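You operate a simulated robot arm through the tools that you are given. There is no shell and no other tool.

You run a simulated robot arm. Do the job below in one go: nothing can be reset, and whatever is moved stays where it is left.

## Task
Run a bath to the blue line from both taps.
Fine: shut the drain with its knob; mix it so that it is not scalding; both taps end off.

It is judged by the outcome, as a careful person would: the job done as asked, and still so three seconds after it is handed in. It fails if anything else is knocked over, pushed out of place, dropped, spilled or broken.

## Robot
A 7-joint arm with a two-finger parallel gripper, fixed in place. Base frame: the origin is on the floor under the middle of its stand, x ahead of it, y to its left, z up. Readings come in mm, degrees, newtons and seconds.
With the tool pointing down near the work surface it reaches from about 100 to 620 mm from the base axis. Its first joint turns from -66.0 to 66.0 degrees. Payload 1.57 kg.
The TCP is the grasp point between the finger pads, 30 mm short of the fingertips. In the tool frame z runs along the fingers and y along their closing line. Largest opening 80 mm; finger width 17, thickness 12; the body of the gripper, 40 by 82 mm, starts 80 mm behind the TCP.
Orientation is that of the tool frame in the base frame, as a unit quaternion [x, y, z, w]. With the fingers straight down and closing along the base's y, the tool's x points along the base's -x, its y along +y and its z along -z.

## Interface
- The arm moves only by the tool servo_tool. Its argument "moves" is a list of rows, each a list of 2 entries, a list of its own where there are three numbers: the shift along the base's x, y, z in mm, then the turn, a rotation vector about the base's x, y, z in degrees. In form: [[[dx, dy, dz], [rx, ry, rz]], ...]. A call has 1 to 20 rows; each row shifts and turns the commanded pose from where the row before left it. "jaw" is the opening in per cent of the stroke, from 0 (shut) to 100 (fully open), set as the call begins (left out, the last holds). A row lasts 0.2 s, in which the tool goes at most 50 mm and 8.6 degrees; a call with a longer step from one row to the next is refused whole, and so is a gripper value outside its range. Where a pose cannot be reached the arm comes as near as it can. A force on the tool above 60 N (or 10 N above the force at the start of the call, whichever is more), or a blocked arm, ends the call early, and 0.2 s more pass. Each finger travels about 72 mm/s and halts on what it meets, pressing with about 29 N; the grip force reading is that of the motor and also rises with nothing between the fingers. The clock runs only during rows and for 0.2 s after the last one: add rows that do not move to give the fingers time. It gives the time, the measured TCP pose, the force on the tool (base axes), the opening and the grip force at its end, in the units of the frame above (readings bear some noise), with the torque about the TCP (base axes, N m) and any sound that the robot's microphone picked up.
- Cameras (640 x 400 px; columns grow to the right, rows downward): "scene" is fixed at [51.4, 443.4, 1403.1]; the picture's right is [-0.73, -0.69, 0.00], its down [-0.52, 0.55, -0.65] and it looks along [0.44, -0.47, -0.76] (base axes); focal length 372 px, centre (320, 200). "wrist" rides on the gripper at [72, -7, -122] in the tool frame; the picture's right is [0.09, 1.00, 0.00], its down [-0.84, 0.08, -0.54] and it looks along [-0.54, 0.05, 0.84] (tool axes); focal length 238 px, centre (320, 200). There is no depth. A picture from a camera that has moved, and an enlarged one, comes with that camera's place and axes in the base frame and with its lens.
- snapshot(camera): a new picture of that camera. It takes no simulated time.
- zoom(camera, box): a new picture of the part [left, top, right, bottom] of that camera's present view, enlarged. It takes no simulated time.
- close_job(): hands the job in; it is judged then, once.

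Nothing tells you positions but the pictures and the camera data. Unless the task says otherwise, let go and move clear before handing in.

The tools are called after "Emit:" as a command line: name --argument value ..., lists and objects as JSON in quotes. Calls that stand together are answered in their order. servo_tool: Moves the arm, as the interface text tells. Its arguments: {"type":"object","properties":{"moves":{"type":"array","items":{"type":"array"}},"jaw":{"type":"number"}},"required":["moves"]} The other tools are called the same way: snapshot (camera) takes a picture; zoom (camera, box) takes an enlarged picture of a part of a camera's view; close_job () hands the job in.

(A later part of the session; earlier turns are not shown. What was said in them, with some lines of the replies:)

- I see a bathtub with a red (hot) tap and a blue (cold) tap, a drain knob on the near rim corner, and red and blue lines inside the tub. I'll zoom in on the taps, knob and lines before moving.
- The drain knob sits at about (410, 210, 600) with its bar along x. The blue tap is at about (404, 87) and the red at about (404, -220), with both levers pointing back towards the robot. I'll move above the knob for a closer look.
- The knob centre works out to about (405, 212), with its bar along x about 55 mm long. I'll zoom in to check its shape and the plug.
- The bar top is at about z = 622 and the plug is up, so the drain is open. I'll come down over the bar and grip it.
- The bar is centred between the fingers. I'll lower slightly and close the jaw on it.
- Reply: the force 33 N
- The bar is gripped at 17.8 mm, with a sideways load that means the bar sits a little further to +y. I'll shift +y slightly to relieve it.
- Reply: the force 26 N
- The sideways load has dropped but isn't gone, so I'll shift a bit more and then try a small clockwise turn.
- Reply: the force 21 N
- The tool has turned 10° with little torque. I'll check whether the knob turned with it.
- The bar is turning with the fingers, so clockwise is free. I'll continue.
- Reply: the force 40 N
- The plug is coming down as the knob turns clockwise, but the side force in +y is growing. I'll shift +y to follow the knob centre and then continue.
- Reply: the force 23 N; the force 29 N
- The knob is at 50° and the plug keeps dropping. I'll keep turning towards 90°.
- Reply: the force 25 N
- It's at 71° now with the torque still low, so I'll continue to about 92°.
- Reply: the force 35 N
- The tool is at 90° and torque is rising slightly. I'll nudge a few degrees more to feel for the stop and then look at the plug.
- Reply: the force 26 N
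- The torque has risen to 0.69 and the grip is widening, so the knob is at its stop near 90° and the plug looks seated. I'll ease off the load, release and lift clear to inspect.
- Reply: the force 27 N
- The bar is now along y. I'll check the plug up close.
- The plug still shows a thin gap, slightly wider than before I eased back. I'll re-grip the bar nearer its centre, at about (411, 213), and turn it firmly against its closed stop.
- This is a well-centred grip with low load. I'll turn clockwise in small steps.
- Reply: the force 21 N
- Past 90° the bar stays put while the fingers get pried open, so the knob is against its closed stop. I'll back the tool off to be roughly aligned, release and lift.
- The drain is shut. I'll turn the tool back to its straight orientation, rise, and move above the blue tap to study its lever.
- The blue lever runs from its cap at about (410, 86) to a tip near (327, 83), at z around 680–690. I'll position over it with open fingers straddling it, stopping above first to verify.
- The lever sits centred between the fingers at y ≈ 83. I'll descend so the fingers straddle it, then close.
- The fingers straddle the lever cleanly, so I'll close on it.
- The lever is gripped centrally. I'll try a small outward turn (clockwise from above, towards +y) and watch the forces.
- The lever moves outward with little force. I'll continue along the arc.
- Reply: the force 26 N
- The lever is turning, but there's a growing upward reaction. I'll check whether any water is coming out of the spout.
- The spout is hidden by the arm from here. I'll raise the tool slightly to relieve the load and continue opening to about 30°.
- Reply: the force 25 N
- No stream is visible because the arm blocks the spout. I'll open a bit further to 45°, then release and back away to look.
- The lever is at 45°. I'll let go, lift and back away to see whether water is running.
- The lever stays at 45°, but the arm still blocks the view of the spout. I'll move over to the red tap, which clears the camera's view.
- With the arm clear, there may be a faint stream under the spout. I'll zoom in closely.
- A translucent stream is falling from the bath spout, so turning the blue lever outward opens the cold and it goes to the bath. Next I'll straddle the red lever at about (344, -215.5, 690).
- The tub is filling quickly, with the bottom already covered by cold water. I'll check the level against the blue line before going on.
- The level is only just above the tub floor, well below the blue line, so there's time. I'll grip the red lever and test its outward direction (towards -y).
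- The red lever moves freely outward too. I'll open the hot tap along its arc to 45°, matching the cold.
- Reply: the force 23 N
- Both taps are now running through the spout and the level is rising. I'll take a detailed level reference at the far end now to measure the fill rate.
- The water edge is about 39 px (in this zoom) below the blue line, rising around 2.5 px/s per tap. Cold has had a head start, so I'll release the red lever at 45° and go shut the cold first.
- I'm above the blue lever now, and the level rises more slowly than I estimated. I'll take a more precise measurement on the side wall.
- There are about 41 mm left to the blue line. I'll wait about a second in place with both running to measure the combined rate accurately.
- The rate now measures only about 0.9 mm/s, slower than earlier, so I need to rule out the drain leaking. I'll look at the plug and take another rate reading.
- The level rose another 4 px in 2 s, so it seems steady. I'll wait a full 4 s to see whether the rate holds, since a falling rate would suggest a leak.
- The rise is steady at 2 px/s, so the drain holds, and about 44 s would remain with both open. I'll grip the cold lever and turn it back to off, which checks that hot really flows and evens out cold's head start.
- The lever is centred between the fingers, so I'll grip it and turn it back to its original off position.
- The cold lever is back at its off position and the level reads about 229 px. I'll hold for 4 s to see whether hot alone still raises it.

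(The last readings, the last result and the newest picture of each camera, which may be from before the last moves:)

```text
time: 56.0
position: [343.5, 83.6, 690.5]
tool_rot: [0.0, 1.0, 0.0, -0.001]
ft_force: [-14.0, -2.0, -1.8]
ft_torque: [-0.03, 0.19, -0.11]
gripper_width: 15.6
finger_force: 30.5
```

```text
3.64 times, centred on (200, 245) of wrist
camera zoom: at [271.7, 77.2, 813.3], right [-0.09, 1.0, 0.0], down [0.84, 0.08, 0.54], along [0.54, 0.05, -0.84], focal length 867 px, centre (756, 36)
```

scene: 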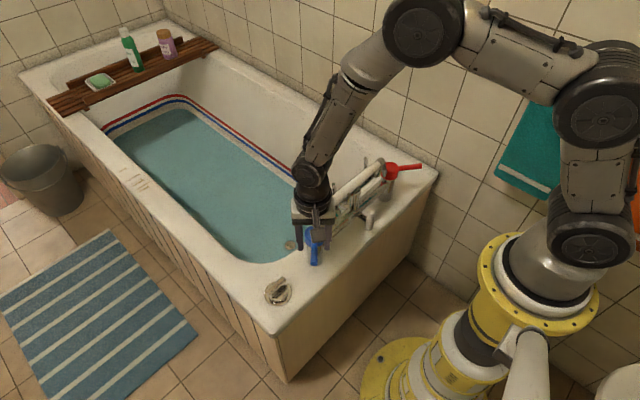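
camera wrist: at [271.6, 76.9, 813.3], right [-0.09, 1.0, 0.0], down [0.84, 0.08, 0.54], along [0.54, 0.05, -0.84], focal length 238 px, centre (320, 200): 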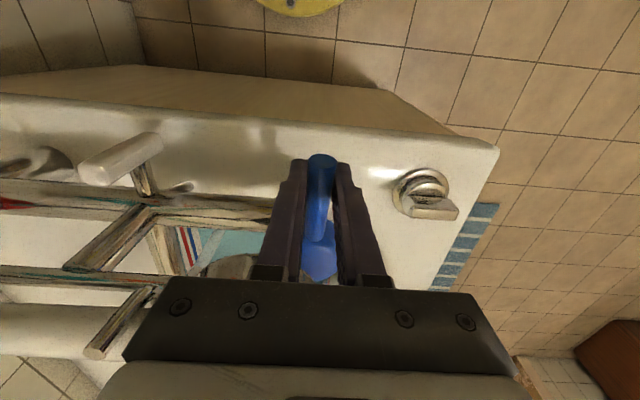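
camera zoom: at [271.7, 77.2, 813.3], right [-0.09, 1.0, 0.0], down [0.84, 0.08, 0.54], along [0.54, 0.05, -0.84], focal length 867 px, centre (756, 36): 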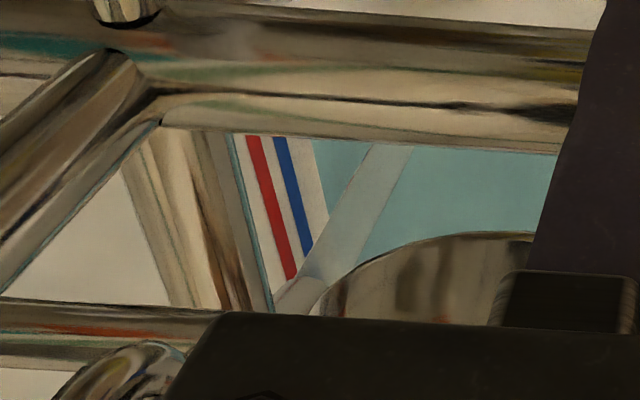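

Hot alone gives 1 px/s, so hot is confirmed flowing and both taps match. I'll reopen the cold to 45°, then go to the red lever and wait there.

Emit:
servo_tool --moves '[[[0.3, 6, 0.5], [0, 0, -5]], [[0.8, 5.8, 0], [0, 0, -5]], [[1.2, 5.7, 0], [0, 0, -5]], [[1.7, 5.5, 0], [0, 0, -5]], [[2.2, 5.4, 0], [0, 0, -5]], [[2.6, 5.2, 0], [0, 0, -5]], [[3.1, 4.9, 0], [0, 0, -5]], [[3.5, 4.6, 0], [0, 0, -5]], [[3.9, 4.3, 0], [0, 0, -5]], [[0, 0, 0], [0, 0, 0]]]'

Emit:
servo_tool --moves '[[[0, 0, 0], [0, 0, 0]], [[0, 0, 0], [0, 0, 0]], [[0, 0, 40], [0, 0, 0]], [[0, 0, 40], [0, 0, 8.5]], [[0, -30, 30], [0, 0, 8.5]], [[0, -49, 0], [0, 0, 8.5]], [[0, -49, 0], [0, 0, 8.5]], [[0, -49, 0], [0, 0, 8.5]], [[0, -49, 0], [0, 0, 8.5]], [[0, -49, 0], [0, 0, 8.5]], [[0, -49, 0], [0, 0, 8.5]], [[0, -49, 0], [0, 0, 8.5]], [[0, -22, 0], [0, 0, 8.5]], [[0, 0, -30], [0, 0, 5]], [[0, 0, -20], [0, 0, 0]], [[0, 0, 0], [0, 0, 0]]]' --jaw 55

Emit:
zoom --camera "scene" --box '[170, 90, 200, 120]'

Emit:
snapshot --camera "wrist"

Emit:
snapshot --camera "scene"

```text
time: 58.2
position: [363.4, 131.2, 691.9]
tool_rot: [0.385, 0.923, 0.0, 0.0]
ft_force: [-7.9, -0.8, -10.8]
ft_torque: [0.06, 0.22, -0.4]
gripper_width: 15.2
finger_force: 30.9
```

```text
time: 61.6
position: [365.0, -262.3, 754.1]
tool_rot: [-0.382, 0.924, 0.001, 0.0]
ft_force: [-0.2, -0.3, -0.8]
ft_torque: [-0.02, 0.0, -0.03]
gripper_width: 44.0
finger_force: 0.1
```

```text
13.33 times, centred on (185, 105) of scene
camera zoom: at [51.5, 443.4, 1403.1], right [-0.73, -0.69, 0.0], down [-0.52, 0.55, -0.65], along [0.44, -0.47, -0.76], focal length 4957 px, centre (2120, 1467)
```

zoom: 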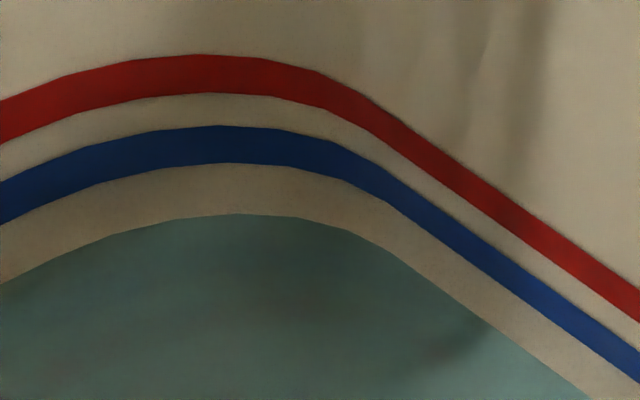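

```text
taken
camera wrist: at [318.3, -318.1, 875.1], right [-0.77, 0.64, 0.0], down [0.54, 0.65, 0.54], along [0.35, 0.42, -0.84], focal length 238 px, centre (320, 200)
```

wrist: 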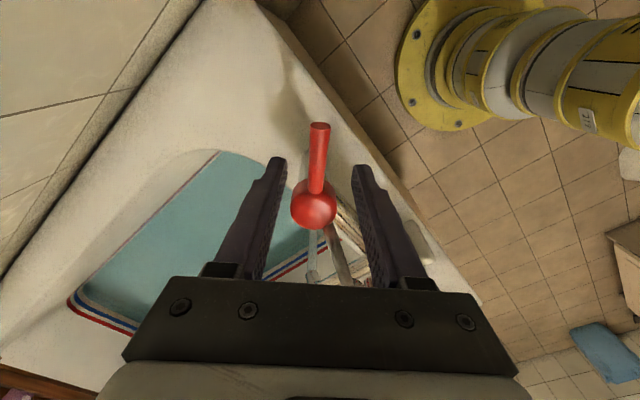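

```text
taken
```

scene: 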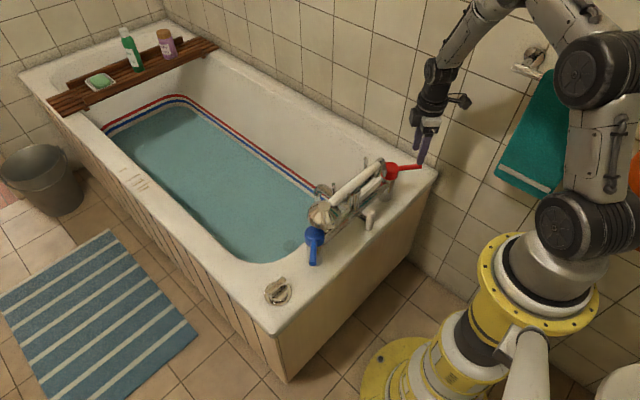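

The level is at 214 px against a target of 145, the middle of the blue band, rising about 2 px/s. I'll wait about 17 s above the red lever, then re-measure.

Emit:
servo_tool --moves '[[[0, 0, 0], [0, 0, 0]], [[0, 0, 0], [0, 0, 0]], [[0, 0, 0], [0, 0, 0]], [[0, 0, 0], [0, 0, 0]], [[0, 0, 0], [0, 0, 0]], [[0, 0, 0], [0, 0, 0]], [[0, 0, 0], [0, 0, 0]], [[0, 0, 0], [0, 0, 0]], [[0, 0, 0], [0, 0, 0]], [[0, 0, 0], [0, 0, 0]], [[0, 0, 0], [0, 0, 0]], [[0, 0, 0], [0, 0, 0]], [[0, 0, 0], [0, 0, 0]], [[0, 0, 0], [0, 0, 0]], [[0, 0, 0], [0, 0, 0]], [[0, 0, 0], [0, 0, 0]], [[0, 0, 0], [0, 0, 0]], [[0, 0, 0], [0, 0, 0]], [[0, 0, 0], [0, 0, 0]], [[0, 0, 0], [0, 0, 0]]]'

Emit:
servo_tool --moves '[[[0, 0, 0], [0, 0, 0]], [[0, 0, 0], [0, 0, 0]], [[0, 0, 0], [0, 0, 0]], [[0, 0, 0], [0, 0, 0]], [[0, 0, 0], [0, 0, 0]], [[0, 0, 0], [0, 0, 0]], [[0, 0, 0], [0, 0, 0]], [[0, 0, 0], [0, 0, 0]], [[0, 0, 0], [0, 0, 0]], [[0, 0, 0], [0, 0, 0]], [[0, 0, 0], [0, 0, 0]], [[0, 0, 0], [0, 0, 0]], [[0, 0, 0], [0, 0, 0]], [[0, 0, 0], [0, 0, 0]], [[0, 0, 0], [0, 0, 0]], [[0, 0, 0], [0, 0, 0]], [[0, 0, 0], [0, 0, 0]], [[0, 0, 0], [0, 0, 0]], [[0, 0, 0], [0, 0, 0]], [[0, 0, 0], [0, 0, 0]]]'

Emit:
zoom --camera "scene" --box '[170, 90, 200, 120]'

Emit:
servo_tool --moves '[[[0, 0, 0], [0, 0, 0]], [[0, 0, 0], [0, 0, 0]], [[0, 0, 0], [0, 0, 0]], [[0, 0, 0], [0, 0, 0]], [[0, 0, 0], [0, 0, 0]], [[0, 0, 0], [0, 0, 0]], [[0, 0, 0], [0, 0, 0]], [[0, 0, 0], [0, 0, 0]], [[0, 0, 0], [0, 0, 0]], [[0, 0, 0], [0, 0, 0]], [[0, 0, 0], [0, 0, 0]], [[0, 0, 0], [0, 0, 0]], [[0, 0, 0], [0, 0, 0]], [[0, 0, 0], [0, 0, 0]], [[0, 0, 0], [0, 0, 0]], [[0, 0, 0], [0, 0, 0]], [[0, 0, 0], [0, 0, 0]], [[0, 0, 0], [0, 0, 0]], [[0, 0, 0], [0, 0, 0]], [[0, 0, 0], [0, 0, 0]]]'

Emit:
servo_tool --moves '[[[0, 0, 0], [0, 0, 0]], [[0, 0, 0], [0, 0, 0]], [[0, 0, 0], [0, 0, 0]], [[0, 0, 0], [0, 0, 0]], [[0, 0, 0], [0, 0, 0]], [[0, 0, 0], [0, 0, 0]], [[0, 0, 0], [0, 0, 0]], [[0, 0, 0], [0, 0, 0]], [[0, 0, 0], [0, 0, 0]], [[0, 0, 0], [0, 0, 0]], [[0, 0, 0], [0, 0, 0]], [[0, 0, 0], [0, 0, 0]], [[0, 0, 0], [0, 0, 0]], [[0, 0, 0], [0, 0, 0]], [[0, 0, 0], [0, 0, 0]], [[0, 0, 0], [0, 0, 0]], [[0, 0, 0], [0, 0, 0]], [[0, 0, 0], [0, 0, 0]], [[0, 0, 0], [0, 0, 0]], [[0, 0, 0], [0, 0, 0]]]'

Emit:
zoom --camera "scene" --box '[170, 90, 200, 120]'

Emit:
snapshot --camera "scene"

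```text
time: 65.8
position: [364.4, -262.3, 754.1]
tool_rot: [-0.383, 0.924, 0.0, 0.001]
ft_force: [-0.6, -0.9, 0.2]
ft_torque: [0.0, 0.02, -0.01]
gripper_width: 44.0
finger_force: 0.0
```

```text
time: 70.0
position: [365.2, -261.1, 752.5]
tool_rot: [-0.383, 0.924, 0.001, 0.001]
ft_force: [-0.1, 0.5, 0.0]
ft_torque: [-0.01, 0.0, 0.01]
gripper_width: 44.2
finger_force: 0.2
```

```text
13.33 times, centred on (185, 105) of scene
camera zoom: at [51.4, 443.4, 1403.1], right [-0.73, -0.69, 0.0], down [-0.52, 0.55, -0.65], along [0.44, -0.47, -0.76], focal length 4957 px, centre (2120, 1467)
```

zoom: 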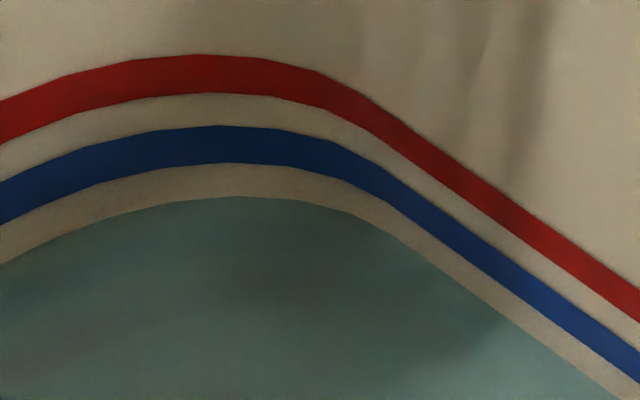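

```text
time: 74.2
position: [363.8, -261.5, 754.2]
tool_rot: [-0.383, 0.924, 0.0, 0.001]
ft_force: [0.1, -0.1, 0.0]
ft_torque: [-0.02, 0.0, -0.03]
gripper_width: 44.0
finger_force: 0.0
```

```text
time: 78.4
position: [364.1, -263.5, 753.3]
tool_rot: [-0.382, 0.924, 0.001, 0.0]
ft_force: [0.5, -1.2, 0.9]
ft_torque: [0.03, 0.01, 0.01]
gripper_width: 43.9
finger_force: 0.1
```

```text
13.33 times, centred on (185, 105) of scene
camera zoom: at [51.4, 443.4, 1403.1], right [-0.73, -0.69, 0.0], down [-0.52, 0.55, -0.65], along [0.44, -0.47, -0.76], focal length 4957 px, centre (2120, 1467)
```

zoom: 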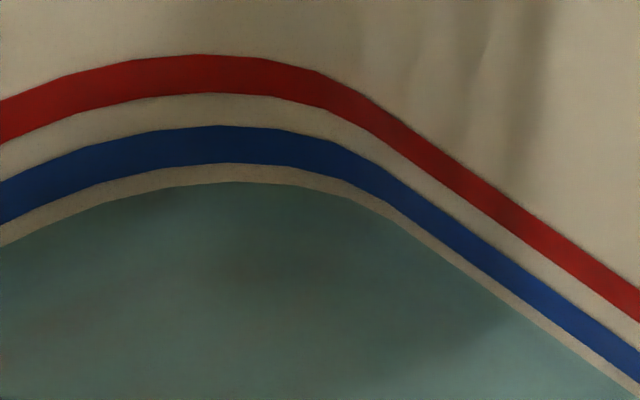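

```text
taken
```

scene: 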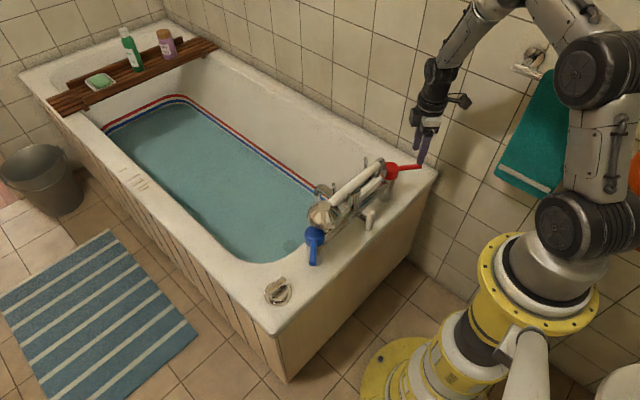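

The level is at 182 px with 37 px to go. I'll wait another 12–13 s, then descend on the red lever.

Emit:
servo_tool --moves '[[[0, 0, 0], [0, 0, 0]], [[0, 0, 0], [0, 0, 0]], [[0, 0, 0], [0, 0, 0]], [[0, 0, 0], [0, 0, 0]], [[0, 0, 0], [0, 0, 0]], [[0, 0, 0], [0, 0, 0]], [[0, 0, 0], [0, 0, 0]], [[0, 0, 0], [0, 0, 0]], [[0, 0, 0], [0, 0, 0]], [[0, 0, 0], [0, 0, 0]], [[0, 0, 0], [0, 0, 0]], [[0, 0, 0], [0, 0, 0]], [[0, 0, 0], [0, 0, 0]], [[0, 0, 0], [0, 0, 0]], [[0, 0, 0], [0, 0, 0]], [[0, 0, 0], [0, 0, 0]], [[0, 0, 0], [0, 0, 0]], [[0, 0, 0], [0, 0, 0]], [[0, 0, 0], [0, 0, 0]], [[0, 0, 0], [0, 0, 0]]]'

Emit:
servo_tool --moves '[[[0, 0, 0], [0, 0, 0]], [[0, 0, 0], [0, 0, 0]], [[0, 0, 0], [0, 0, 0]], [[0, 0, 0], [0, 0, 0]], [[0, 0, 0], [0, 0, 0]], [[0, 0, 0], [0, 0, 0]], [[0, 0, 0], [0, 0, 0]], [[0, 0, 0], [0, 0, 0]], [[0, 0, 0], [0, 0, 0]], [[0, 0, 0], [0, 0, 0]], [[0, 0, 0], [0, 0, 0]], [[0, 0, 0], [0, 0, 0]], [[0, 0, 0], [0, 0, 0]], [[0, 0, 0], [0, 0, 0]], [[0, 0, 0], [0, 0, 0]], [[0, 0, 0], [0, 0, 0]], [[0, 0, 0], [0, 0, 0]], [[0, 0, 0], [0, 0, 0]], [[0, 0, 0], [0, 0, 0]], [[0, 0, 0], [0, 0, 0]]]'

Emit:
servo_tool --moves '[[[0, 0, -30], [0, 0, 0]], [[0, 0, -30], [0, 0, 0]], [[0, 0, 0], [0, 0, 0]]]'

Emit:
zoom --camera "scene" --box '[170, 90, 200, 120]'

Emit:
snapshot --camera "wrist"

```text
time: 82.6
position: [364.4, -261.8, 753.4]
tool_rot: [-0.382, 0.924, 0.0, 0.001]
ft_force: [0.7, -0.3, 0.1]
ft_torque: [-0.01, -0.02, -0.01]
gripper_width: 44.2
finger_force: 0.1
```

```text
time: 86.8
position: [365.1, -262.6, 754.1]
tool_rot: [-0.382, 0.924, 0.0, 0.001]
ft_force: [-0.3, 0.4, 0.0]
ft_torque: [0.01, -0.02, 0.01]
gripper_width: 44.1
finger_force: 0.1
```

```text
time: 87.6
position: [365.0, -263.1, 694.0]
tool_rot: [-0.382, 0.924, 0.001, 0.001]
ft_force: [0.1, -0.9, 0.5]
ft_torque: [-0.01, -0.02, -0.01]
gripper_width: 43.9
finger_force: 0.0
```

```text
13.33 times, centred on (185, 105) of scene
camera zoom: at [51.4, 443.4, 1403.1], right [-0.73, -0.69, 0.0], down [-0.52, 0.55, -0.65], along [0.44, -0.47, -0.76], focal length 4957 px, centre (2120, 1467)
```

zoom: 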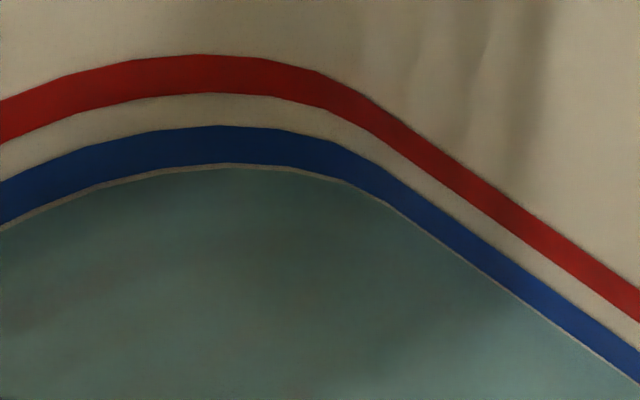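

```text
taken
camera wrist: at [318.8, -318.4, 814.9], right [-0.77, 0.64, 0.0], down [0.54, 0.65, 0.54], along [0.35, 0.42, -0.84], focal length 238 px, centre (320, 200)
```

wrist: 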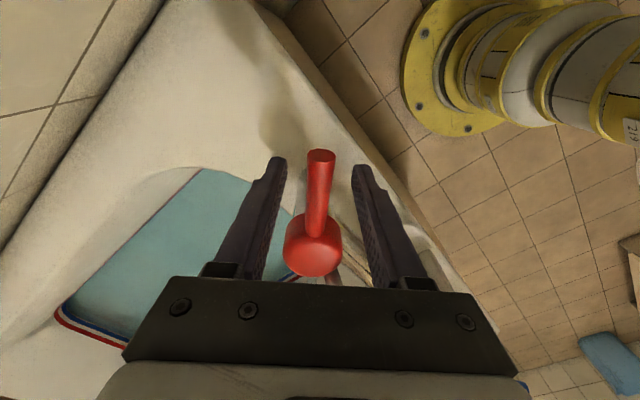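

The level is at 167 px, just below the blue band. I'll grip the red lever now, wait about 5 s more, then turn it back to off.

Emit:
servo_tool --moves '[[[0, 0, 0], [0, 0, 0]], [[0, 0, 0], [0, 0, 0]], [[0, 0, 0], [0, 0, 0]], [[0, 0, 0], [0, 0, 0]], [[0, 0, 0], [0, 0, 0]], [[0, 0, 0], [0, 0, 0]], [[0, 0, 0], [0, 0, 0]], [[0, 0, 0], [0, 0, 0]], [[0, 0, 0], [0, 0, 0]], [[0, 0, 0], [0, 0, 0]], [[0, 0, 0], [0, 0, 0]], [[0, 0, 0], [0, 0, 0]], [[0, 0, 0], [0, 0, 0]], [[0, 0, 0], [0, 0, 0]], [[0, 0, 0], [0, 0, 0]], [[0, 0, 0], [0, 0, 0]], [[0, 0, 0], [0, 0, 0]], [[0, 0, 0], [0, 0, 0]], [[0, 0, 0], [0, 0, 0]], [[0, 0, 0], [0, 0, 0]]]' --jaw 0

Emit:
zoom --camera "scene" --box '[170, 90, 200, 120]'

```text
time: 91.8
position: [365.5, -262.4, 693.1]
tool_rot: [-0.383, 0.924, 0.0, 0.001]
ft_force: [1.6, 0.4, -6.6]
ft_torque: [0.0, -0.01, -0.02]
gripper_width: 15.5
finger_force: 31.2
```

```text
13.33 times, centred on (185, 105) of scene
camera zoom: at [51.5, 443.4, 1403.1], right [-0.73, -0.69, 0.0], down [-0.52, 0.55, -0.65], along [0.44, -0.47, -0.76], focal length 4957 px, centre (2120, 1467)
```

zoom: 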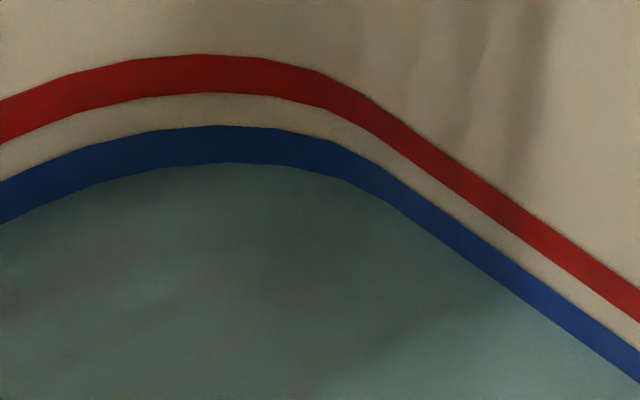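

The water has reached the lower edge of the blue band. I'll turn the hot tap off now, back along its arc.

Emit:
servo_tool --moves '[[[0, 0, 0], [0, 0, 0]], [[0, 0, 0], [0, 0, 0]], [[0, 0, 0], [0, 0, 0]], [[-3.9, 4.3, 0], [0, 0, -5]], [[-3.5, 4.6, 0], [0, 0, -5]], [[-3.1, 4.9, 0], [0, 0, -5]], [[-2.6, 5.2, 0], [0, 0, -5]], [[-2.2, 5.4, 0], [0, 0, -5]], [[-1.7, 5.5, 0], [0, 0, -5]], [[-1.2, 5.7, 0], [0, 0, -5]], [[-0.8, 5.8, 0], [0, 0, -5]], [[-0.3, 6, 0], [0, 0, -5]], [[0, 0.5, 0], [0, 0, 0]]]'

Emit:
zoom --camera "scene" --box '[170, 90, 200, 120]'

Emit:
snapshot --camera "wrist"

Emit:
zoom --camera "scene" --box '[360, 140, 440, 200]'

```text
time: 94.6
position: [345.5, -216.1, 692.9]
tool_rot: [0.001, 1.0, -0.001, 0.001]
ft_force: [8.9, -1.4, -2.3]
ft_torque: [-0.04, 0.5, -0.05]
gripper_width: 15.5
finger_force: 31.1
```

```text
13.33 times, centred on (185, 105) of scene
camera zoom: at [51.7, 443.4, 1403.1], right [-0.73, -0.69, 0.0], down [-0.52, 0.55, -0.65], along [0.44, -0.47, -0.76], focal length 4957 px, centre (2120, 1467)
```

zoom: 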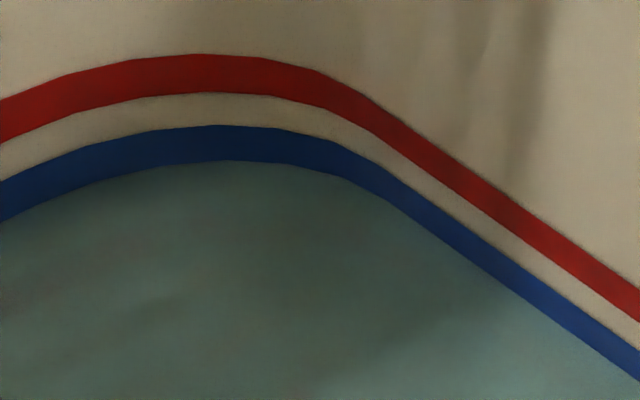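

```text
taken
camera wrist: at [273.2, -222.8, 814.9], right [-0.09, 1.0, 0.0], down [0.84, 0.08, 0.54], along [0.54, 0.05, -0.84], focal length 238 px, centre (320, 200)
```

wrist: 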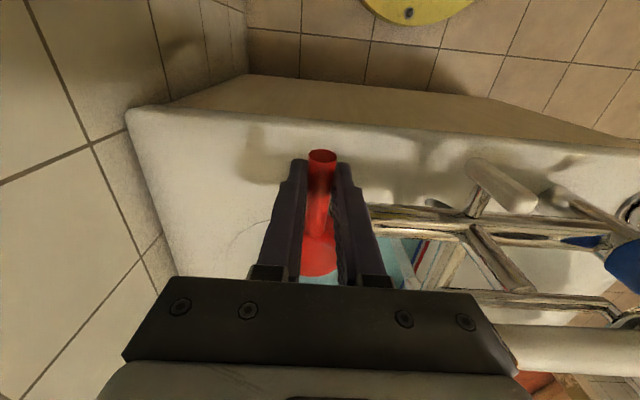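

```text
6.67 times, centred on (400, 170) of scene
camera zoom: at [51.7, 443.4, 1403.1], right [-0.73, -0.69, 0.0], down [-0.52, 0.55, -0.65], along [0.44, -0.47, -0.76], focal length 2479 px, centre (-213, 400)
```

zoom: 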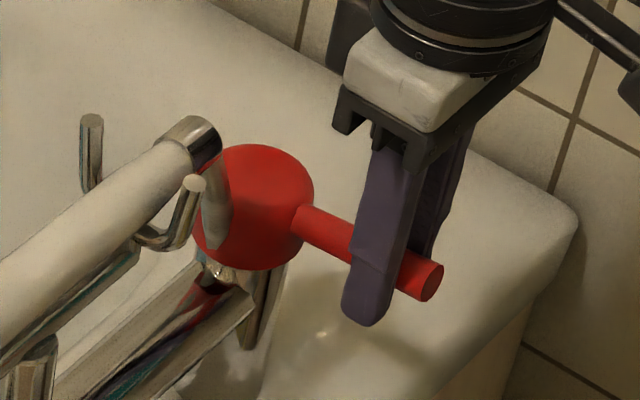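

The hot lever is back at its starting angle. I'll press it slightly further in the closing direction to confirm it's on its stop.

Emit:
servo_tool --moves '[[[0, 2, 0], [0, 0, -1.5]], [[0, 0, 0], [0, 0, 0]]]'

Emit:
zoom --camera "scene" --box '[170, 90, 200, 120]'

```text
time: 95.2
position: [345.4, -215.6, 693.9]
tool_rot: [0.014, 1.0, -0.001, 0.003]
ft_force: [-2.8, -21.4, 9.1]
ft_torque: [-0.18, 0.55, 0.53]
gripper_width: 15.2
finger_force: 31.2
```

```text
13.33 times, centred on (185, 105) of scene
camera zoom: at [51.3, 443.1, 1403.2], right [-0.73, -0.69, 0.0], down [-0.52, 0.55, -0.65], along [0.44, -0.47, -0.76], focal length 4957 px, centre (2120, 1467)
```

zoom: 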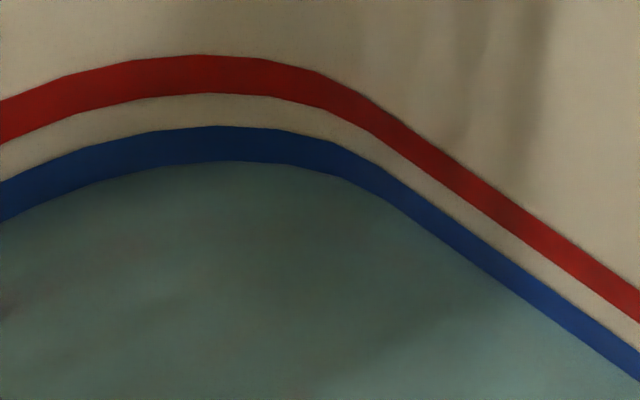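

There is a firm stop with 21 N of resistance, so hot is fully off. I'll release it and move back over to the blue lever.

Emit:
servo_tool --moves '[[[0, -1.5, 0], [0, 0, 0]], [[0, 0, 0], [0, 0, 0]], [[0, 0, 40], [0, 0, 0]], [[0, 0, 40], [0, 0, 0]], [[0, 30, 30], [0, 0, -5.5]], [[3, 48, 0], [0, 0, -5.5]], [[3, 48, 0], [0, 0, -5.5]], [[3, 48, 0], [0, 0, -5.5]], [[3, 48, 0], [0, 0, -5.5]], [[3, 48, 0], [0, 0, -5.5]], [[3, 48, 0], [0, 0, -5.5]], [[1.4, 28.6, 0], [0, 0, -5]], [[0, 0, -40], [0, 0, 0]], [[0, 0, -20], [0, 0, 0]], [[0, 0, 0], [0, 0, 0]]]' --jaw 55

Emit:
zoom --camera "scene" --box '[170, 90, 200, 120]'

Emit:
snapshot --camera "wrist"

Emit:
snapshot --camera "scene"

```text
time: 98.4
position: [364.6, 132.6, 742.0]
tool_rot: [0.383, 0.924, 0.0, 0.001]
ft_force: [-0.5, 0.1, 0.2]
ft_torque: [0.01, -0.02, -0.01]
gripper_width: 43.8
finger_force: 0.0
```

```text
13.33 times, centred on (185, 105) of scene
camera zoom: at [51.4, 443.4, 1403.1], right [-0.73, -0.69, 0.0], down [-0.52, 0.55, -0.65], along [0.44, -0.47, -0.76], focal length 4957 px, centre (2120, 1467)
```

zoom: 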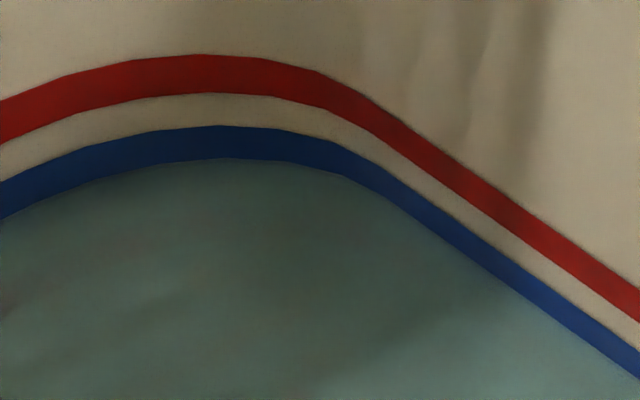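

```text
taken
camera wrist: at [308.9, 177.8, 864.1], right [0.64, 0.77, 0.0], down [0.65, -0.54, 0.54], along [0.42, -0.35, -0.84], focal length 238 px, centre (320, 200)
```

wrist: 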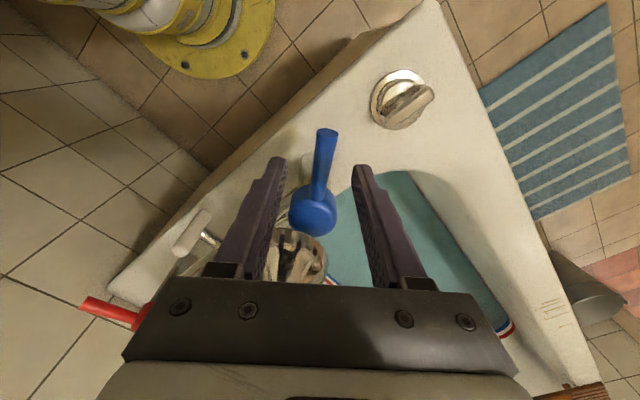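

```text
taken
```

scene: 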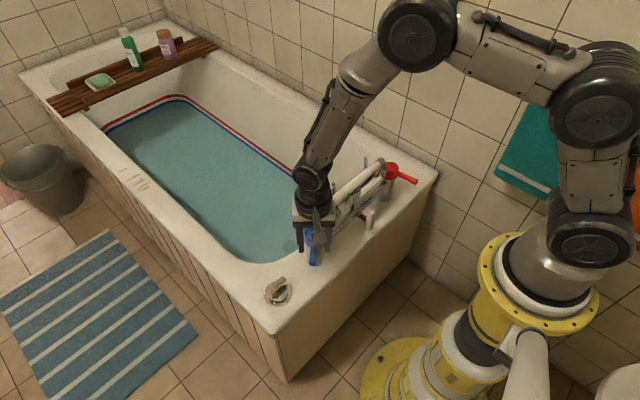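

Hot is confirmed off, and the level is at 158 px with cold alone adding about 0.8 px/s. I'll descend and grip the blue lever, then wait for the middle of the band.

Emit:
servo_tool --moves '[[[0, 0, -25], [0, 0, 0]], [[0, 0, -25], [0, 0, 0]], [[0, 0, 0], [0, 0, 0]]]'

Emit:
snapshot --camera "wrist"

Emit:
servo_tool --moves '[[[0, 0, 0], [0, 0, 0]], [[0, 0, 0], [0, 0, 0]], [[0, 0, 0], [0, 0, 0]], [[0, 0, 0], [0, 0, 0]], [[0, 0, 0], [0, 0, 0]], [[0, 0, 0], [0, 0, 0]], [[0, 0, 0], [0, 0, 0]], [[0, 0, 0], [0, 0, 0]], [[0, 0, 0], [0, 0, 0]], [[0, 0, 0], [0, 0, 0]], [[0, 0, 0], [0, 0, 0]], [[0, 0, 0], [0, 0, 0]], [[0, 0, 0], [0, 0, 0]], [[0, 0, 0], [0, 0, 0]], [[0, 0, 0], [0, 0, 0]], [[0, 0, 0], [0, 0, 0]], [[0, 0, 0], [0, 0, 0]], [[0, 0, 0], [0, 0, 0]], [[0, 0, 0], [0, 0, 0]], [[0, 0, 0], [0, 0, 0]]]' --jaw 0

Emit:
zoom --camera "scene" --box '[170, 90, 200, 120]'

Emit:
zoom --camera "scene" --box '[220, 120, 260, 160]'

```text
time: 99.2
position: [364.2, 133.9, 692.5]
tool_rot: [0.382, 0.924, 0.0, 0.001]
ft_force: [-0.6, 0.5, -0.1]
ft_torque: [0.02, -0.01, -0.01]
gripper_width: 44.2
finger_force: 0.0
```

```text
taken
camera wrist: at [308.4, 178.9, 814.0], right [0.64, 0.77, 0.0], down [0.65, -0.54, 0.54], along [0.42, -0.35, -0.84], focal length 238 px, centre (320, 200)
```

wrist: 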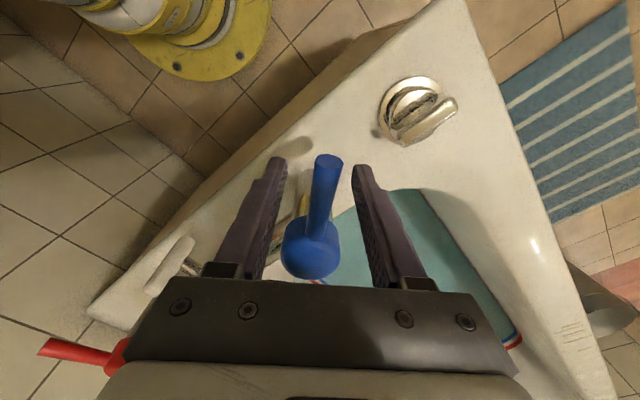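

```text
time: 103.4
position: [363.0, 132.7, 692.3]
tool_rot: [0.382, 0.924, 0.0, -0.001]
ft_force: [-1.3, -9.1, 0.4]
ft_torque: [-0.1, 0.03, -0.46]
gripper_width: 15.1
finger_force: 31.1
```

```text
13.33 times, centred on (185, 105) of scene
camera zoom: at [51.4, 443.3, 1403.1], right [-0.73, -0.69, 0.0], down [-0.52, 0.55, -0.65], along [0.44, -0.47, -0.76], focal length 4957 px, centre (2120, 1467)
```

zoom: 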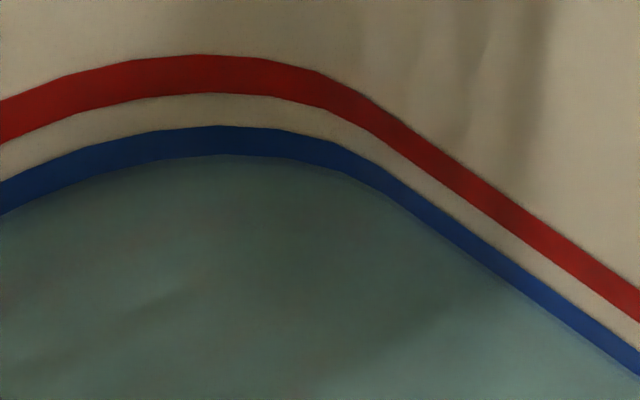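

```text
10.00 times, centred on (240, 140) of scene
camera zoom: at [51.4, 443.3, 1403.1], right [-0.73, -0.69, 0.0], down [-0.52, 0.55, -0.65], along [0.44, -0.47, -0.76], focal length 3718 px, centre (1120, 800)
```

zoom: 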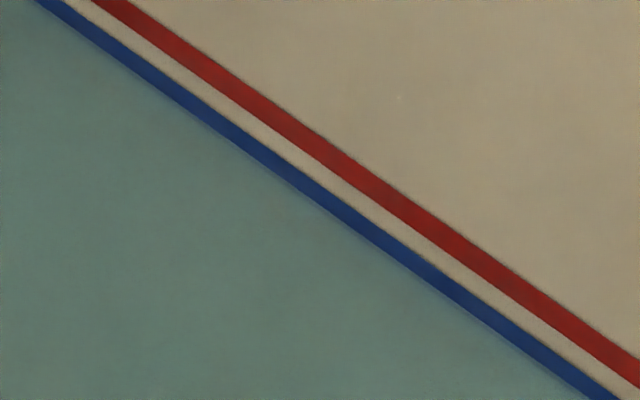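

The water covers the lower quarter of the band, with about 10 px left to its middle (about 12 s). I'm holding the lever, so I'll wait about 8 s and re-measure.

Emit:
servo_tool --moves '[[[0, 0, 0], [0, 0, 0]], [[0, 0, 0], [0, 0, 0]], [[0, 0, 0], [0, 0, 0]], [[0, 0, 0], [0, 0, 0]], [[0, 0, 0], [0, 0, 0]], [[0, 0, 0], [0, 0, 0]], [[0, 0, 0], [0, 0, 0]], [[0, 0, 0], [0, 0, 0]], [[0, 0, 0], [0, 0, 0]], [[0, 0, 0], [0, 0, 0]], [[0, 0, 0], [0, 0, 0]], [[0, 0, 0], [0, 0, 0]], [[0, 0, 0], [0, 0, 0]], [[0, 0, 0], [0, 0, 0]], [[0, 0, 0], [0, 0, 0]], [[0, 0, 0], [0, 0, 0]], [[0, 0, 0], [0, 0, 0]], [[0, 0, 0], [0, 0, 0]], [[0, 0, 0], [0, 0, 0]], [[0, 0, 0], [0, 0, 0]]]'

Emit:
servo_tool --moves '[[[0, 0, 0], [0, 0, 0]], [[0, 0, 0], [0, 0, 0]], [[0, 0, 0], [0, 0, 0]], [[0, 0, 0], [0, 0, 0]], [[0, 0, 0], [0, 0, 0]], [[0, 0, 0], [0, 0, 0]], [[0, 0, 0], [0, 0, 0]], [[0, 0, 0], [0, 0, 0]], [[0, 0, 0], [0, 0, 0]], [[0, 0, 0], [0, 0, 0]], [[0, 0, 0], [0, 0, 0]], [[0, 0, 0], [0, 0, 0]], [[0, 0, 0], [0, 0, 0]], [[0, 0, 0], [0, 0, 0]], [[0, 0, 0], [0, 0, 0]], [[0, 0, 0], [0, 0, 0]], [[0, 0, 0], [0, 0, 0]], [[0, 0, 0], [0, 0, 0]]]'

Emit:
zoom --camera "scene" --box '[170, 90, 200, 120]'

Emit:
zoom --camera "scene" --box '[220, 120, 260, 160]'

```text
time: 107.6
position: [364.7, 132.9, 692.2]
tool_rot: [0.383, 0.924, 0.0, 0.0]
ft_force: [-3.4, -7.1, -1.8]
ft_torque: [-0.09, 0.02, -0.51]
gripper_width: 15.4
finger_force: 31.1
```

```text
time: 111.4
position: [363.9, 132.6, 691.5]
tool_rot: [0.383, 0.924, -0.001, 0.0]
ft_force: [-4.4, -6.4, -0.9]
ft_torque: [-0.07, 0.11, -0.48]
gripper_width: 15.2
finger_force: 30.9
```

```text
13.33 times, centred on (185, 105) of scene
camera zoom: at [51.4, 443.3, 1403.1], right [-0.73, -0.69, 0.0], down [-0.52, 0.55, -0.65], along [0.44, -0.47, -0.76], focal length 4957 px, centre (2120, 1467)
```

zoom: 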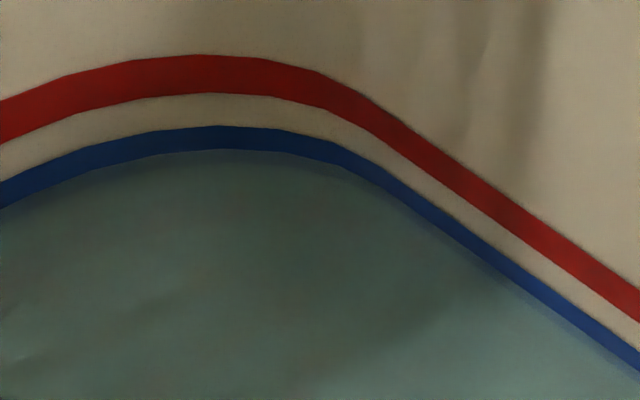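

```text
10.00 times, centred on (240, 140) of scene
camera zoom: at [51.4, 443.3, 1403.1], right [-0.73, -0.69, 0.0], down [-0.52, 0.55, -0.65], along [0.44, -0.47, -0.76], focal length 3718 px, centre (1120, 800)
```

zoom: 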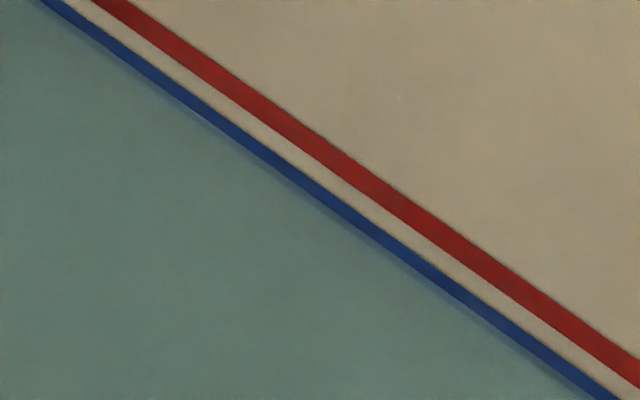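

The level is at about 150 px with about 5.5 px left to mid-band. I'll wait about 4 s more and check again before closing.

Emit:
servo_tool --moves '[[[0, 0, 0], [0, 0, 0]], [[0, 0, 0], [0, 0, 0]], [[0, 0, 0], [0, 0, 0]], [[0, 0, 0], [0, 0, 0]], [[0, 0, 0], [0, 0, 0]], [[0, 0, 0], [0, 0, 0]], [[0, 0, 0], [0, 0, 0]], [[0, 0, 0], [0, 0, 0]], [[0, 0, 0], [0, 0, 0]], [[0, 0, 0], [0, 0, 0]], [[0, 0, 0], [0, 0, 0]], [[0, 0, 0], [0, 0, 0]], [[0, 0, 0], [0, 0, 0]], [[0, 0, 0], [0, 0, 0]], [[0, 0, 0], [0, 0, 0]], [[0, 0, 0], [0, 0, 0]], [[0, 0, 0], [0, 0, 0]], [[0, 0, 0], [0, 0, 0]], [[0, 0, 0], [0, 0, 0]], [[0, 0, 0], [0, 0, 0]]]'

Emit:
zoom --camera "scene" --box '[170, 90, 200, 120]'

Emit:
zoom --camera "scene" --box '[170, 95, 185, 110]'

```text
time: 115.6
position: [363.5, 132.8, 693.1]
tool_rot: [0.382, 0.924, 0.0, 0.0]
ft_force: [-5.1, -5.3, -1.9]
ft_torque: [-0.06, 0.08, -0.49]
gripper_width: 15.3
finger_force: 31.0
```

```text
13.33 times, centred on (185, 105) of scene
camera zoom: at [51.4, 443.3, 1403.1], right [-0.73, -0.69, 0.0], down [-0.52, 0.55, -0.65], along [0.44, -0.47, -0.76], focal length 4957 px, centre (2120, 1467)
```

zoom: 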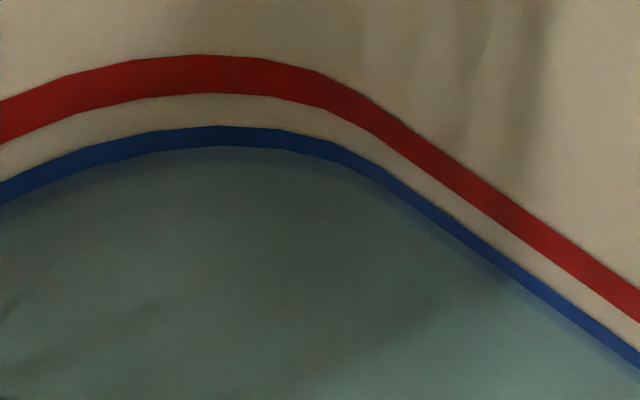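

```text
16.00 times, centred on (178, 102) of scene
camera zoom: at [51.4, 443.3, 1403.1], right [-0.73, -0.69, 0.0], down [-0.52, 0.55, -0.65], along [0.44, -0.47, -0.76], focal length 5949 px, centre (2600, 1760)
```

zoom: 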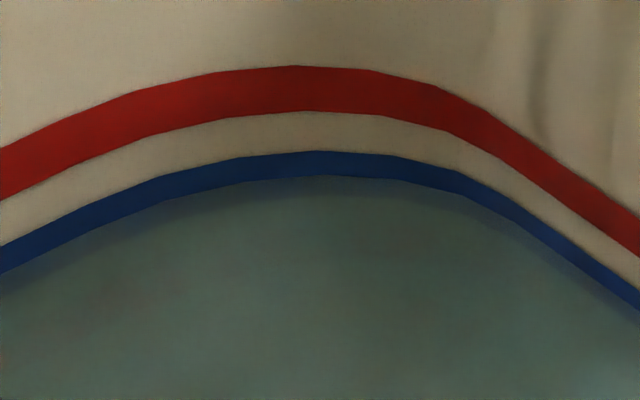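

The water is within about 1 mm of the band's middle, so I'll close the cold tap now.

Emit:
servo_tool --moves '[[[0, 0, 0], [0, 0, 0]], [[0, 0, 0], [0, 0, 0]], [[0, 0, 0], [0, 0, 0]], [[-3.9, -4.3, 0], [0, 0, 5]], [[-3.5, -4.6, 0], [0, 0, 5]], [[-3.1, -4.9, 0], [0, 0, 5]], [[-2.6, -5.2, 0], [0, 0, 5]], [[-2.2, -5.4, 0], [0, 0, 5]], [[-1.7, -5.5, 0], [0, 0, 5]], [[-1.2, -5.7, 0], [0, 0, 5]], [[-0.8, -5.8, 0], [0, 0, 5]], [[-0.3, -6, 0], [0, 0, 5]], [[0, -1.5, 0], [0, 0, 1.5]], [[0, 0, 0], [0, 0, 0]]]'

Emit:
snapshot --camera "wrist"

Emit:
zoom --camera "scene" --box '[170, 90, 200, 120]'

```text
time: 118.6
position: [343.7, 83.3, 692.7]
tool_rot: [-0.014, 1.0, 0.0, -0.001]
ft_force: [-21.3, 26.4, 5.2]
ft_torque: [0.21, 0.54, -0.46]
gripper_width: 15.3
finger_force: 31.6
```

```text
taken
camera wrist: at [272.0, 74.4, 814.4], right [-0.12, 0.99, 0.0], down [0.84, 0.1, 0.54], along [0.54, 0.06, -0.84], focal length 238 px, centre (320, 200)
```

wrist: 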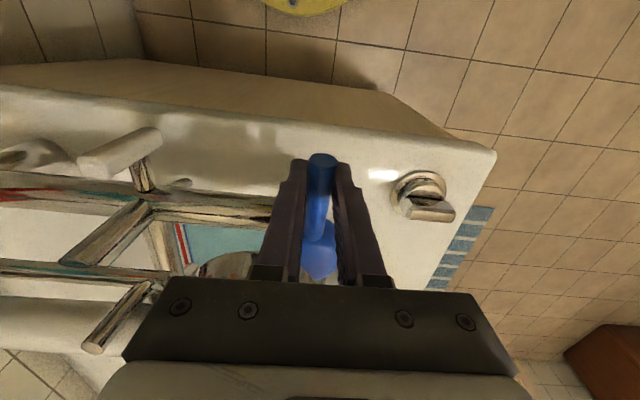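

```text
13.33 times, centred on (185, 105) of scene
camera zoom: at [51.0, 443.9, 1402.9], right [-0.73, -0.69, 0.0], down [-0.52, 0.55, -0.65], along [0.44, -0.47, -0.76], focal length 4957 px, centre (2120, 1467)
```

zoom: 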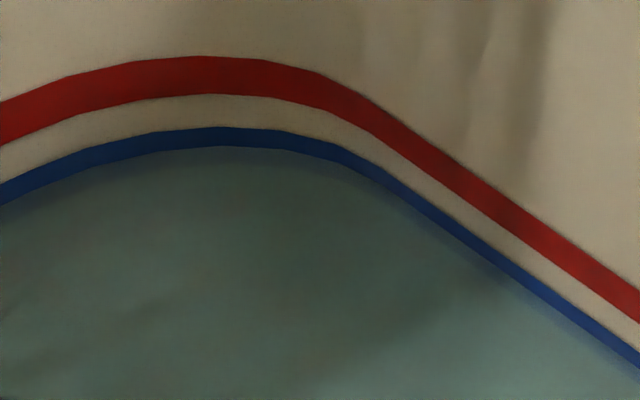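

The cold lever is on its stop at 26 N. I'll check that the stream has gone, then relax, release and lift away.

Emit:
zoom --camera "wrist" --box '[120, 190, 280, 300]'

Emit:
servo_tool --moves '[[[0, 1, 0], [0, 0, 0]], [[0, 0, 0], [0, 0, 0]]]'

Emit:
servo_tool --moves '[[[0, 0, 0], [0, 0, 0]], [[0, 0, 0], [0, 0, 0]], [[0, 0, 40], [0, 0, 0]], [[0, 0, 40], [0, 0, 0]], [[0, 0, 40], [0, 0, 0]], [[0, 0, 30], [0, 0, 0]], [[-10, -45, 0], [0, 0, 0]], [[-10, -45, 0], [0, 0, 0]], [[-10, -45, 0], [0, 0, 0]], [[-10, -45, 0], [0, 0, 0]], [[0, -45, 0], [0, 0, 0]], [[0, -45, 0], [0, 0, 0]], [[0, 0, 0], [0, 0, 0]]]' --jaw 55

Emit:
snapshot --camera "scene"

Emit:
zoom --camera "scene" --box '[295, 170, 345, 220]'

Emit:
zoom --camera "scene" --box '[170, 90, 200, 120]'

Emit:
zoom --camera "scene" --box '[240, 140, 440, 320]'

```text
3.64 times, centred on (200, 245) of wrist
camera zoom: at [272.0, 74.4, 814.4], right [-0.12, 0.99, 0.0], down [0.84, 0.1, 0.54], along [0.54, 0.06, -0.84], focal length 867 px, centre (756, 36)
```

zoom: 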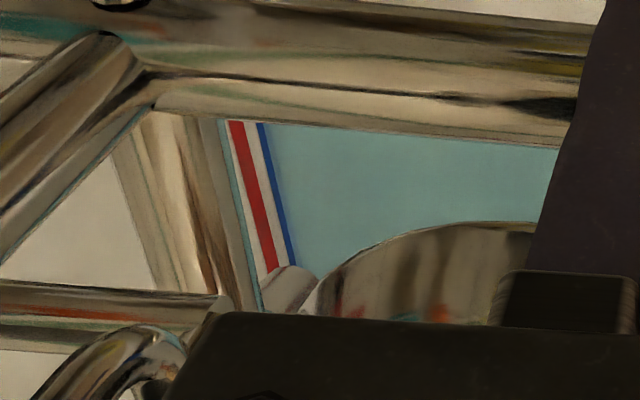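

```text
time: 119.2
position: [343.2, 83.5, 693.2]
tool_rot: [-0.013, 1.0, -0.001, -0.001]
ft_force: [-22.9, 23.7, 9.4]
ft_torque: [0.21, 0.26, -0.47]
gripper_width: 15.9
finger_force: 31.0
```

```text
time: 122.0
position: [302.7, -190.1, 842.1]
tool_rot: [-0.013, 1.0, 0.0, 0.001]
ft_force: [1.0, 0.4, 0.7]
ft_torque: [0.0, -0.04, -0.02]
gripper_width: 43.9
finger_force: 0.1
```

```text
taken
```

scene: 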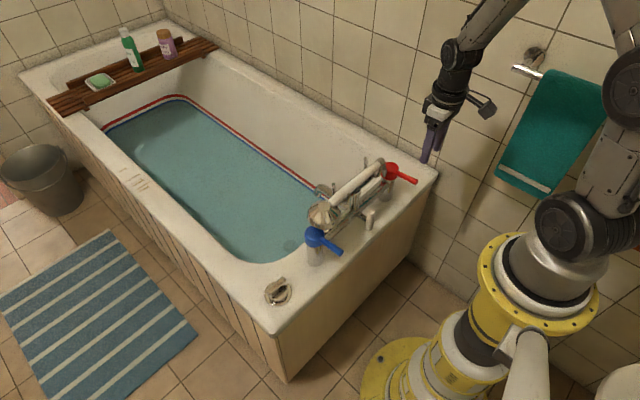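

```text
8.00 times, centred on (320, 195) of scene
camera zoom: at [51.5, 443.4, 1403.1], right [-0.73, -0.69, 0.0], down [-0.52, 0.55, -0.65], along [0.44, -0.47, -0.76], focal length 2974 px, centre (320, 240)
```

zoom: 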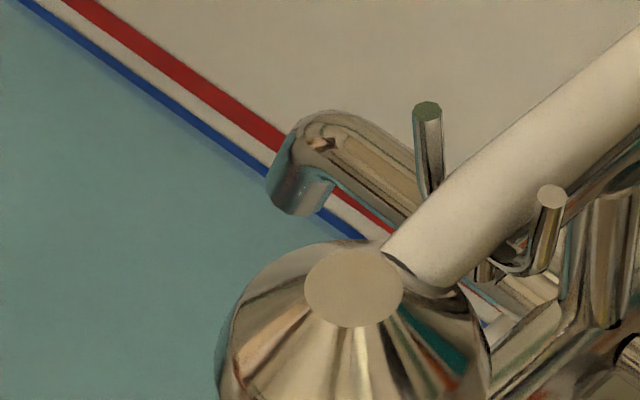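

```text
13.33 times, centred on (185, 105) of scene
camera zoom: at [51.5, 443.4, 1403.1], right [-0.73, -0.69, 0.0], down [-0.52, 0.55, -0.65], along [0.44, -0.47, -0.76], focal length 4957 px, centre (2120, 1467)
```

zoom: 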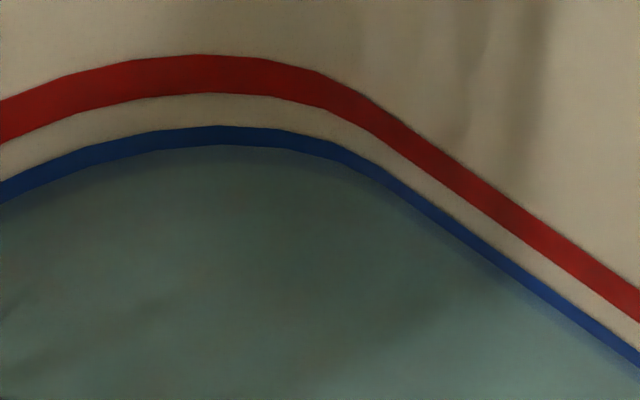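

```text
2.22 times, centred on (340, 230) of scene
camera zoom: at [51.5, 443.4, 1403.1], right [-0.73, -0.69, 0.0], down [-0.52, 0.55, -0.65], along [0.44, -0.47, -0.76], focal length 826 px, centre (276, 133)
```

zoom: 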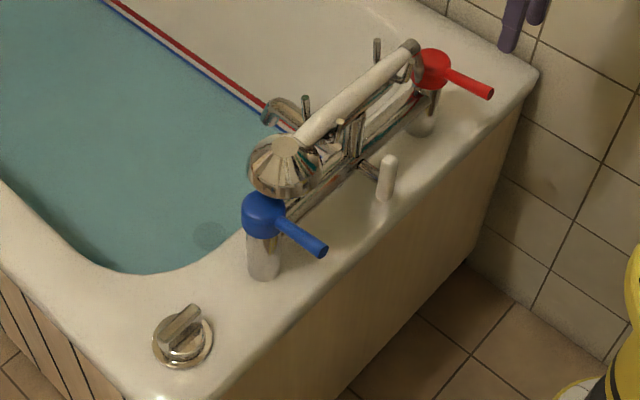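

Both levers are back at off, no water is coming from the spout, and the level sits at mid-band. I'll wait a few seconds to confirm the level holds with no leak or drip.

Emit:
servo_tool --moves '[[[0, 0, 0], [0, 0, 0]], [[0, 0, 0], [0, 0, 0]], [[0, 0, 0], [0, 0, 0]], [[0, 0, 0], [0, 0, 0]], [[0, 0, 0], [0, 0, 0]], [[0, 0, 0], [0, 0, 0]], [[0, 0, 0], [0, 0, 0]], [[0, 0, 0], [0, 0, 0]], [[0, 0, 0], [0, 0, 0]], [[0, 0, 0], [0, 0, 0]], [[0, 0, 0], [0, 0, 0]], [[0, 0, 0], [0, 0, 0]], [[0, 0, 0], [0, 0, 0]], [[0, 0, 0], [0, 0, 0]], [[0, 0, 0], [0, 0, 0]], [[0, 0, 0], [0, 0, 0]], [[0, 0, 0], [0, 0, 0]], [[0, 0, 0], [0, 0, 0]], [[0, 0, 0], [0, 0, 0]], [[0, 0, 0], [0, 0, 0]]]'

Emit:
zoom --camera "scene" --box '[170, 90, 200, 120]'

Emit:
zoom --camera "scene" --box '[295, 170, 345, 220]'

Emit:
snapshot --camera "wrist"

```text
time: 126.2
position: [303.2, -189.2, 842.8]
tool_rot: [-0.013, 1.0, 0.0, 0.001]
ft_force: [-0.1, 1.0, 0.1]
ft_torque: [0.0, 0.0, 0.01]
gripper_width: 44.1
finger_force: 0.1
```

```text
13.33 times, centred on (185, 105) of scene
camera zoom: at [51.4, 443.4, 1403.1], right [-0.73, -0.69, 0.0], down [-0.52, 0.55, -0.65], along [0.44, -0.47, -0.76], focal length 4957 px, centre (2120, 1467)
```

zoom: 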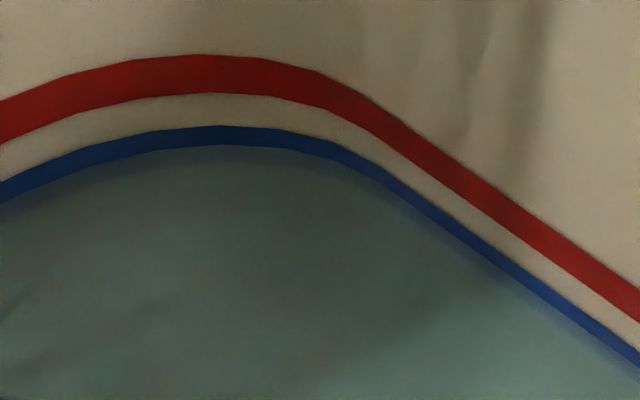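

```text
8.00 times, centred on (320, 195) of scene
camera zoom: at [51.4, 443.4, 1403.1], right [-0.73, -0.69, 0.0], down [-0.52, 0.55, -0.65], along [0.44, -0.47, -0.76], focal length 2974 px, centre (320, 240)
```

zoom: 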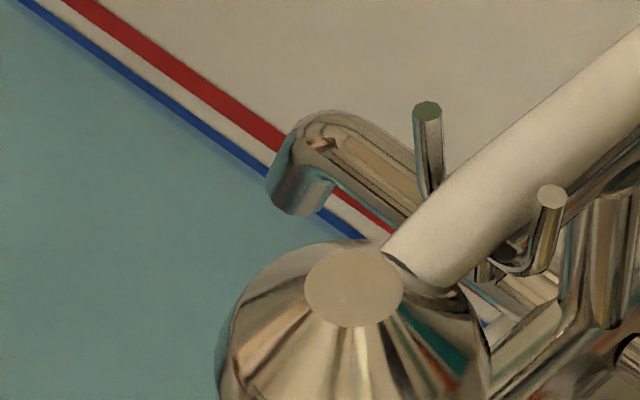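

```text
taken
camera wrist: at [231.4, -198.5, 964.1], right [-0.12, 0.99, 0.0], down [0.83, 0.1, 0.54], along [0.54, 0.06, -0.84], focal length 238 px, centre (320, 200)
```

wrist: 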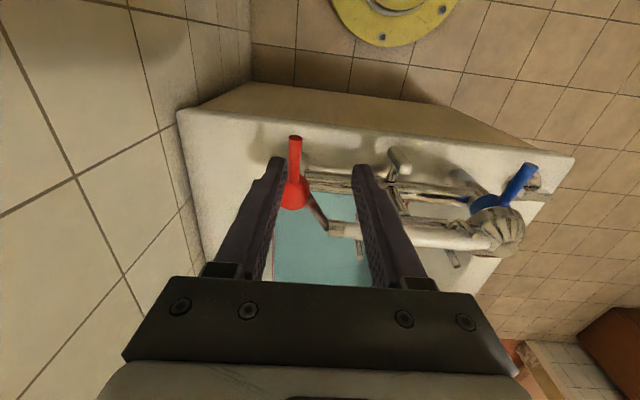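

The level is steady at the middle of the blue band, the spout is dry, both levers are off, the drain is shut and the arm is clear. I'm handing the job in.

Emit:
close_job

```text
The job is handed in.
```

The bath is run to the middle of the blue line from both taps, and I've handed the job in.

- **Drain:** I turned the knob a quarter turn to its stop and the plug seated. The level held steady over a four-second check before hand-in.
- **Mix:** going by how long each tap ran at the same opening, it is about 40% hot and 60% cold. It should not be scalding, but I had no way to measure the temperature.
- **Taps:** both levers are back against their off stops, and no water is coming from the spout.

Nothing else was moved, and I saw nothing spilled. The arm has let go and is clear of the tub.
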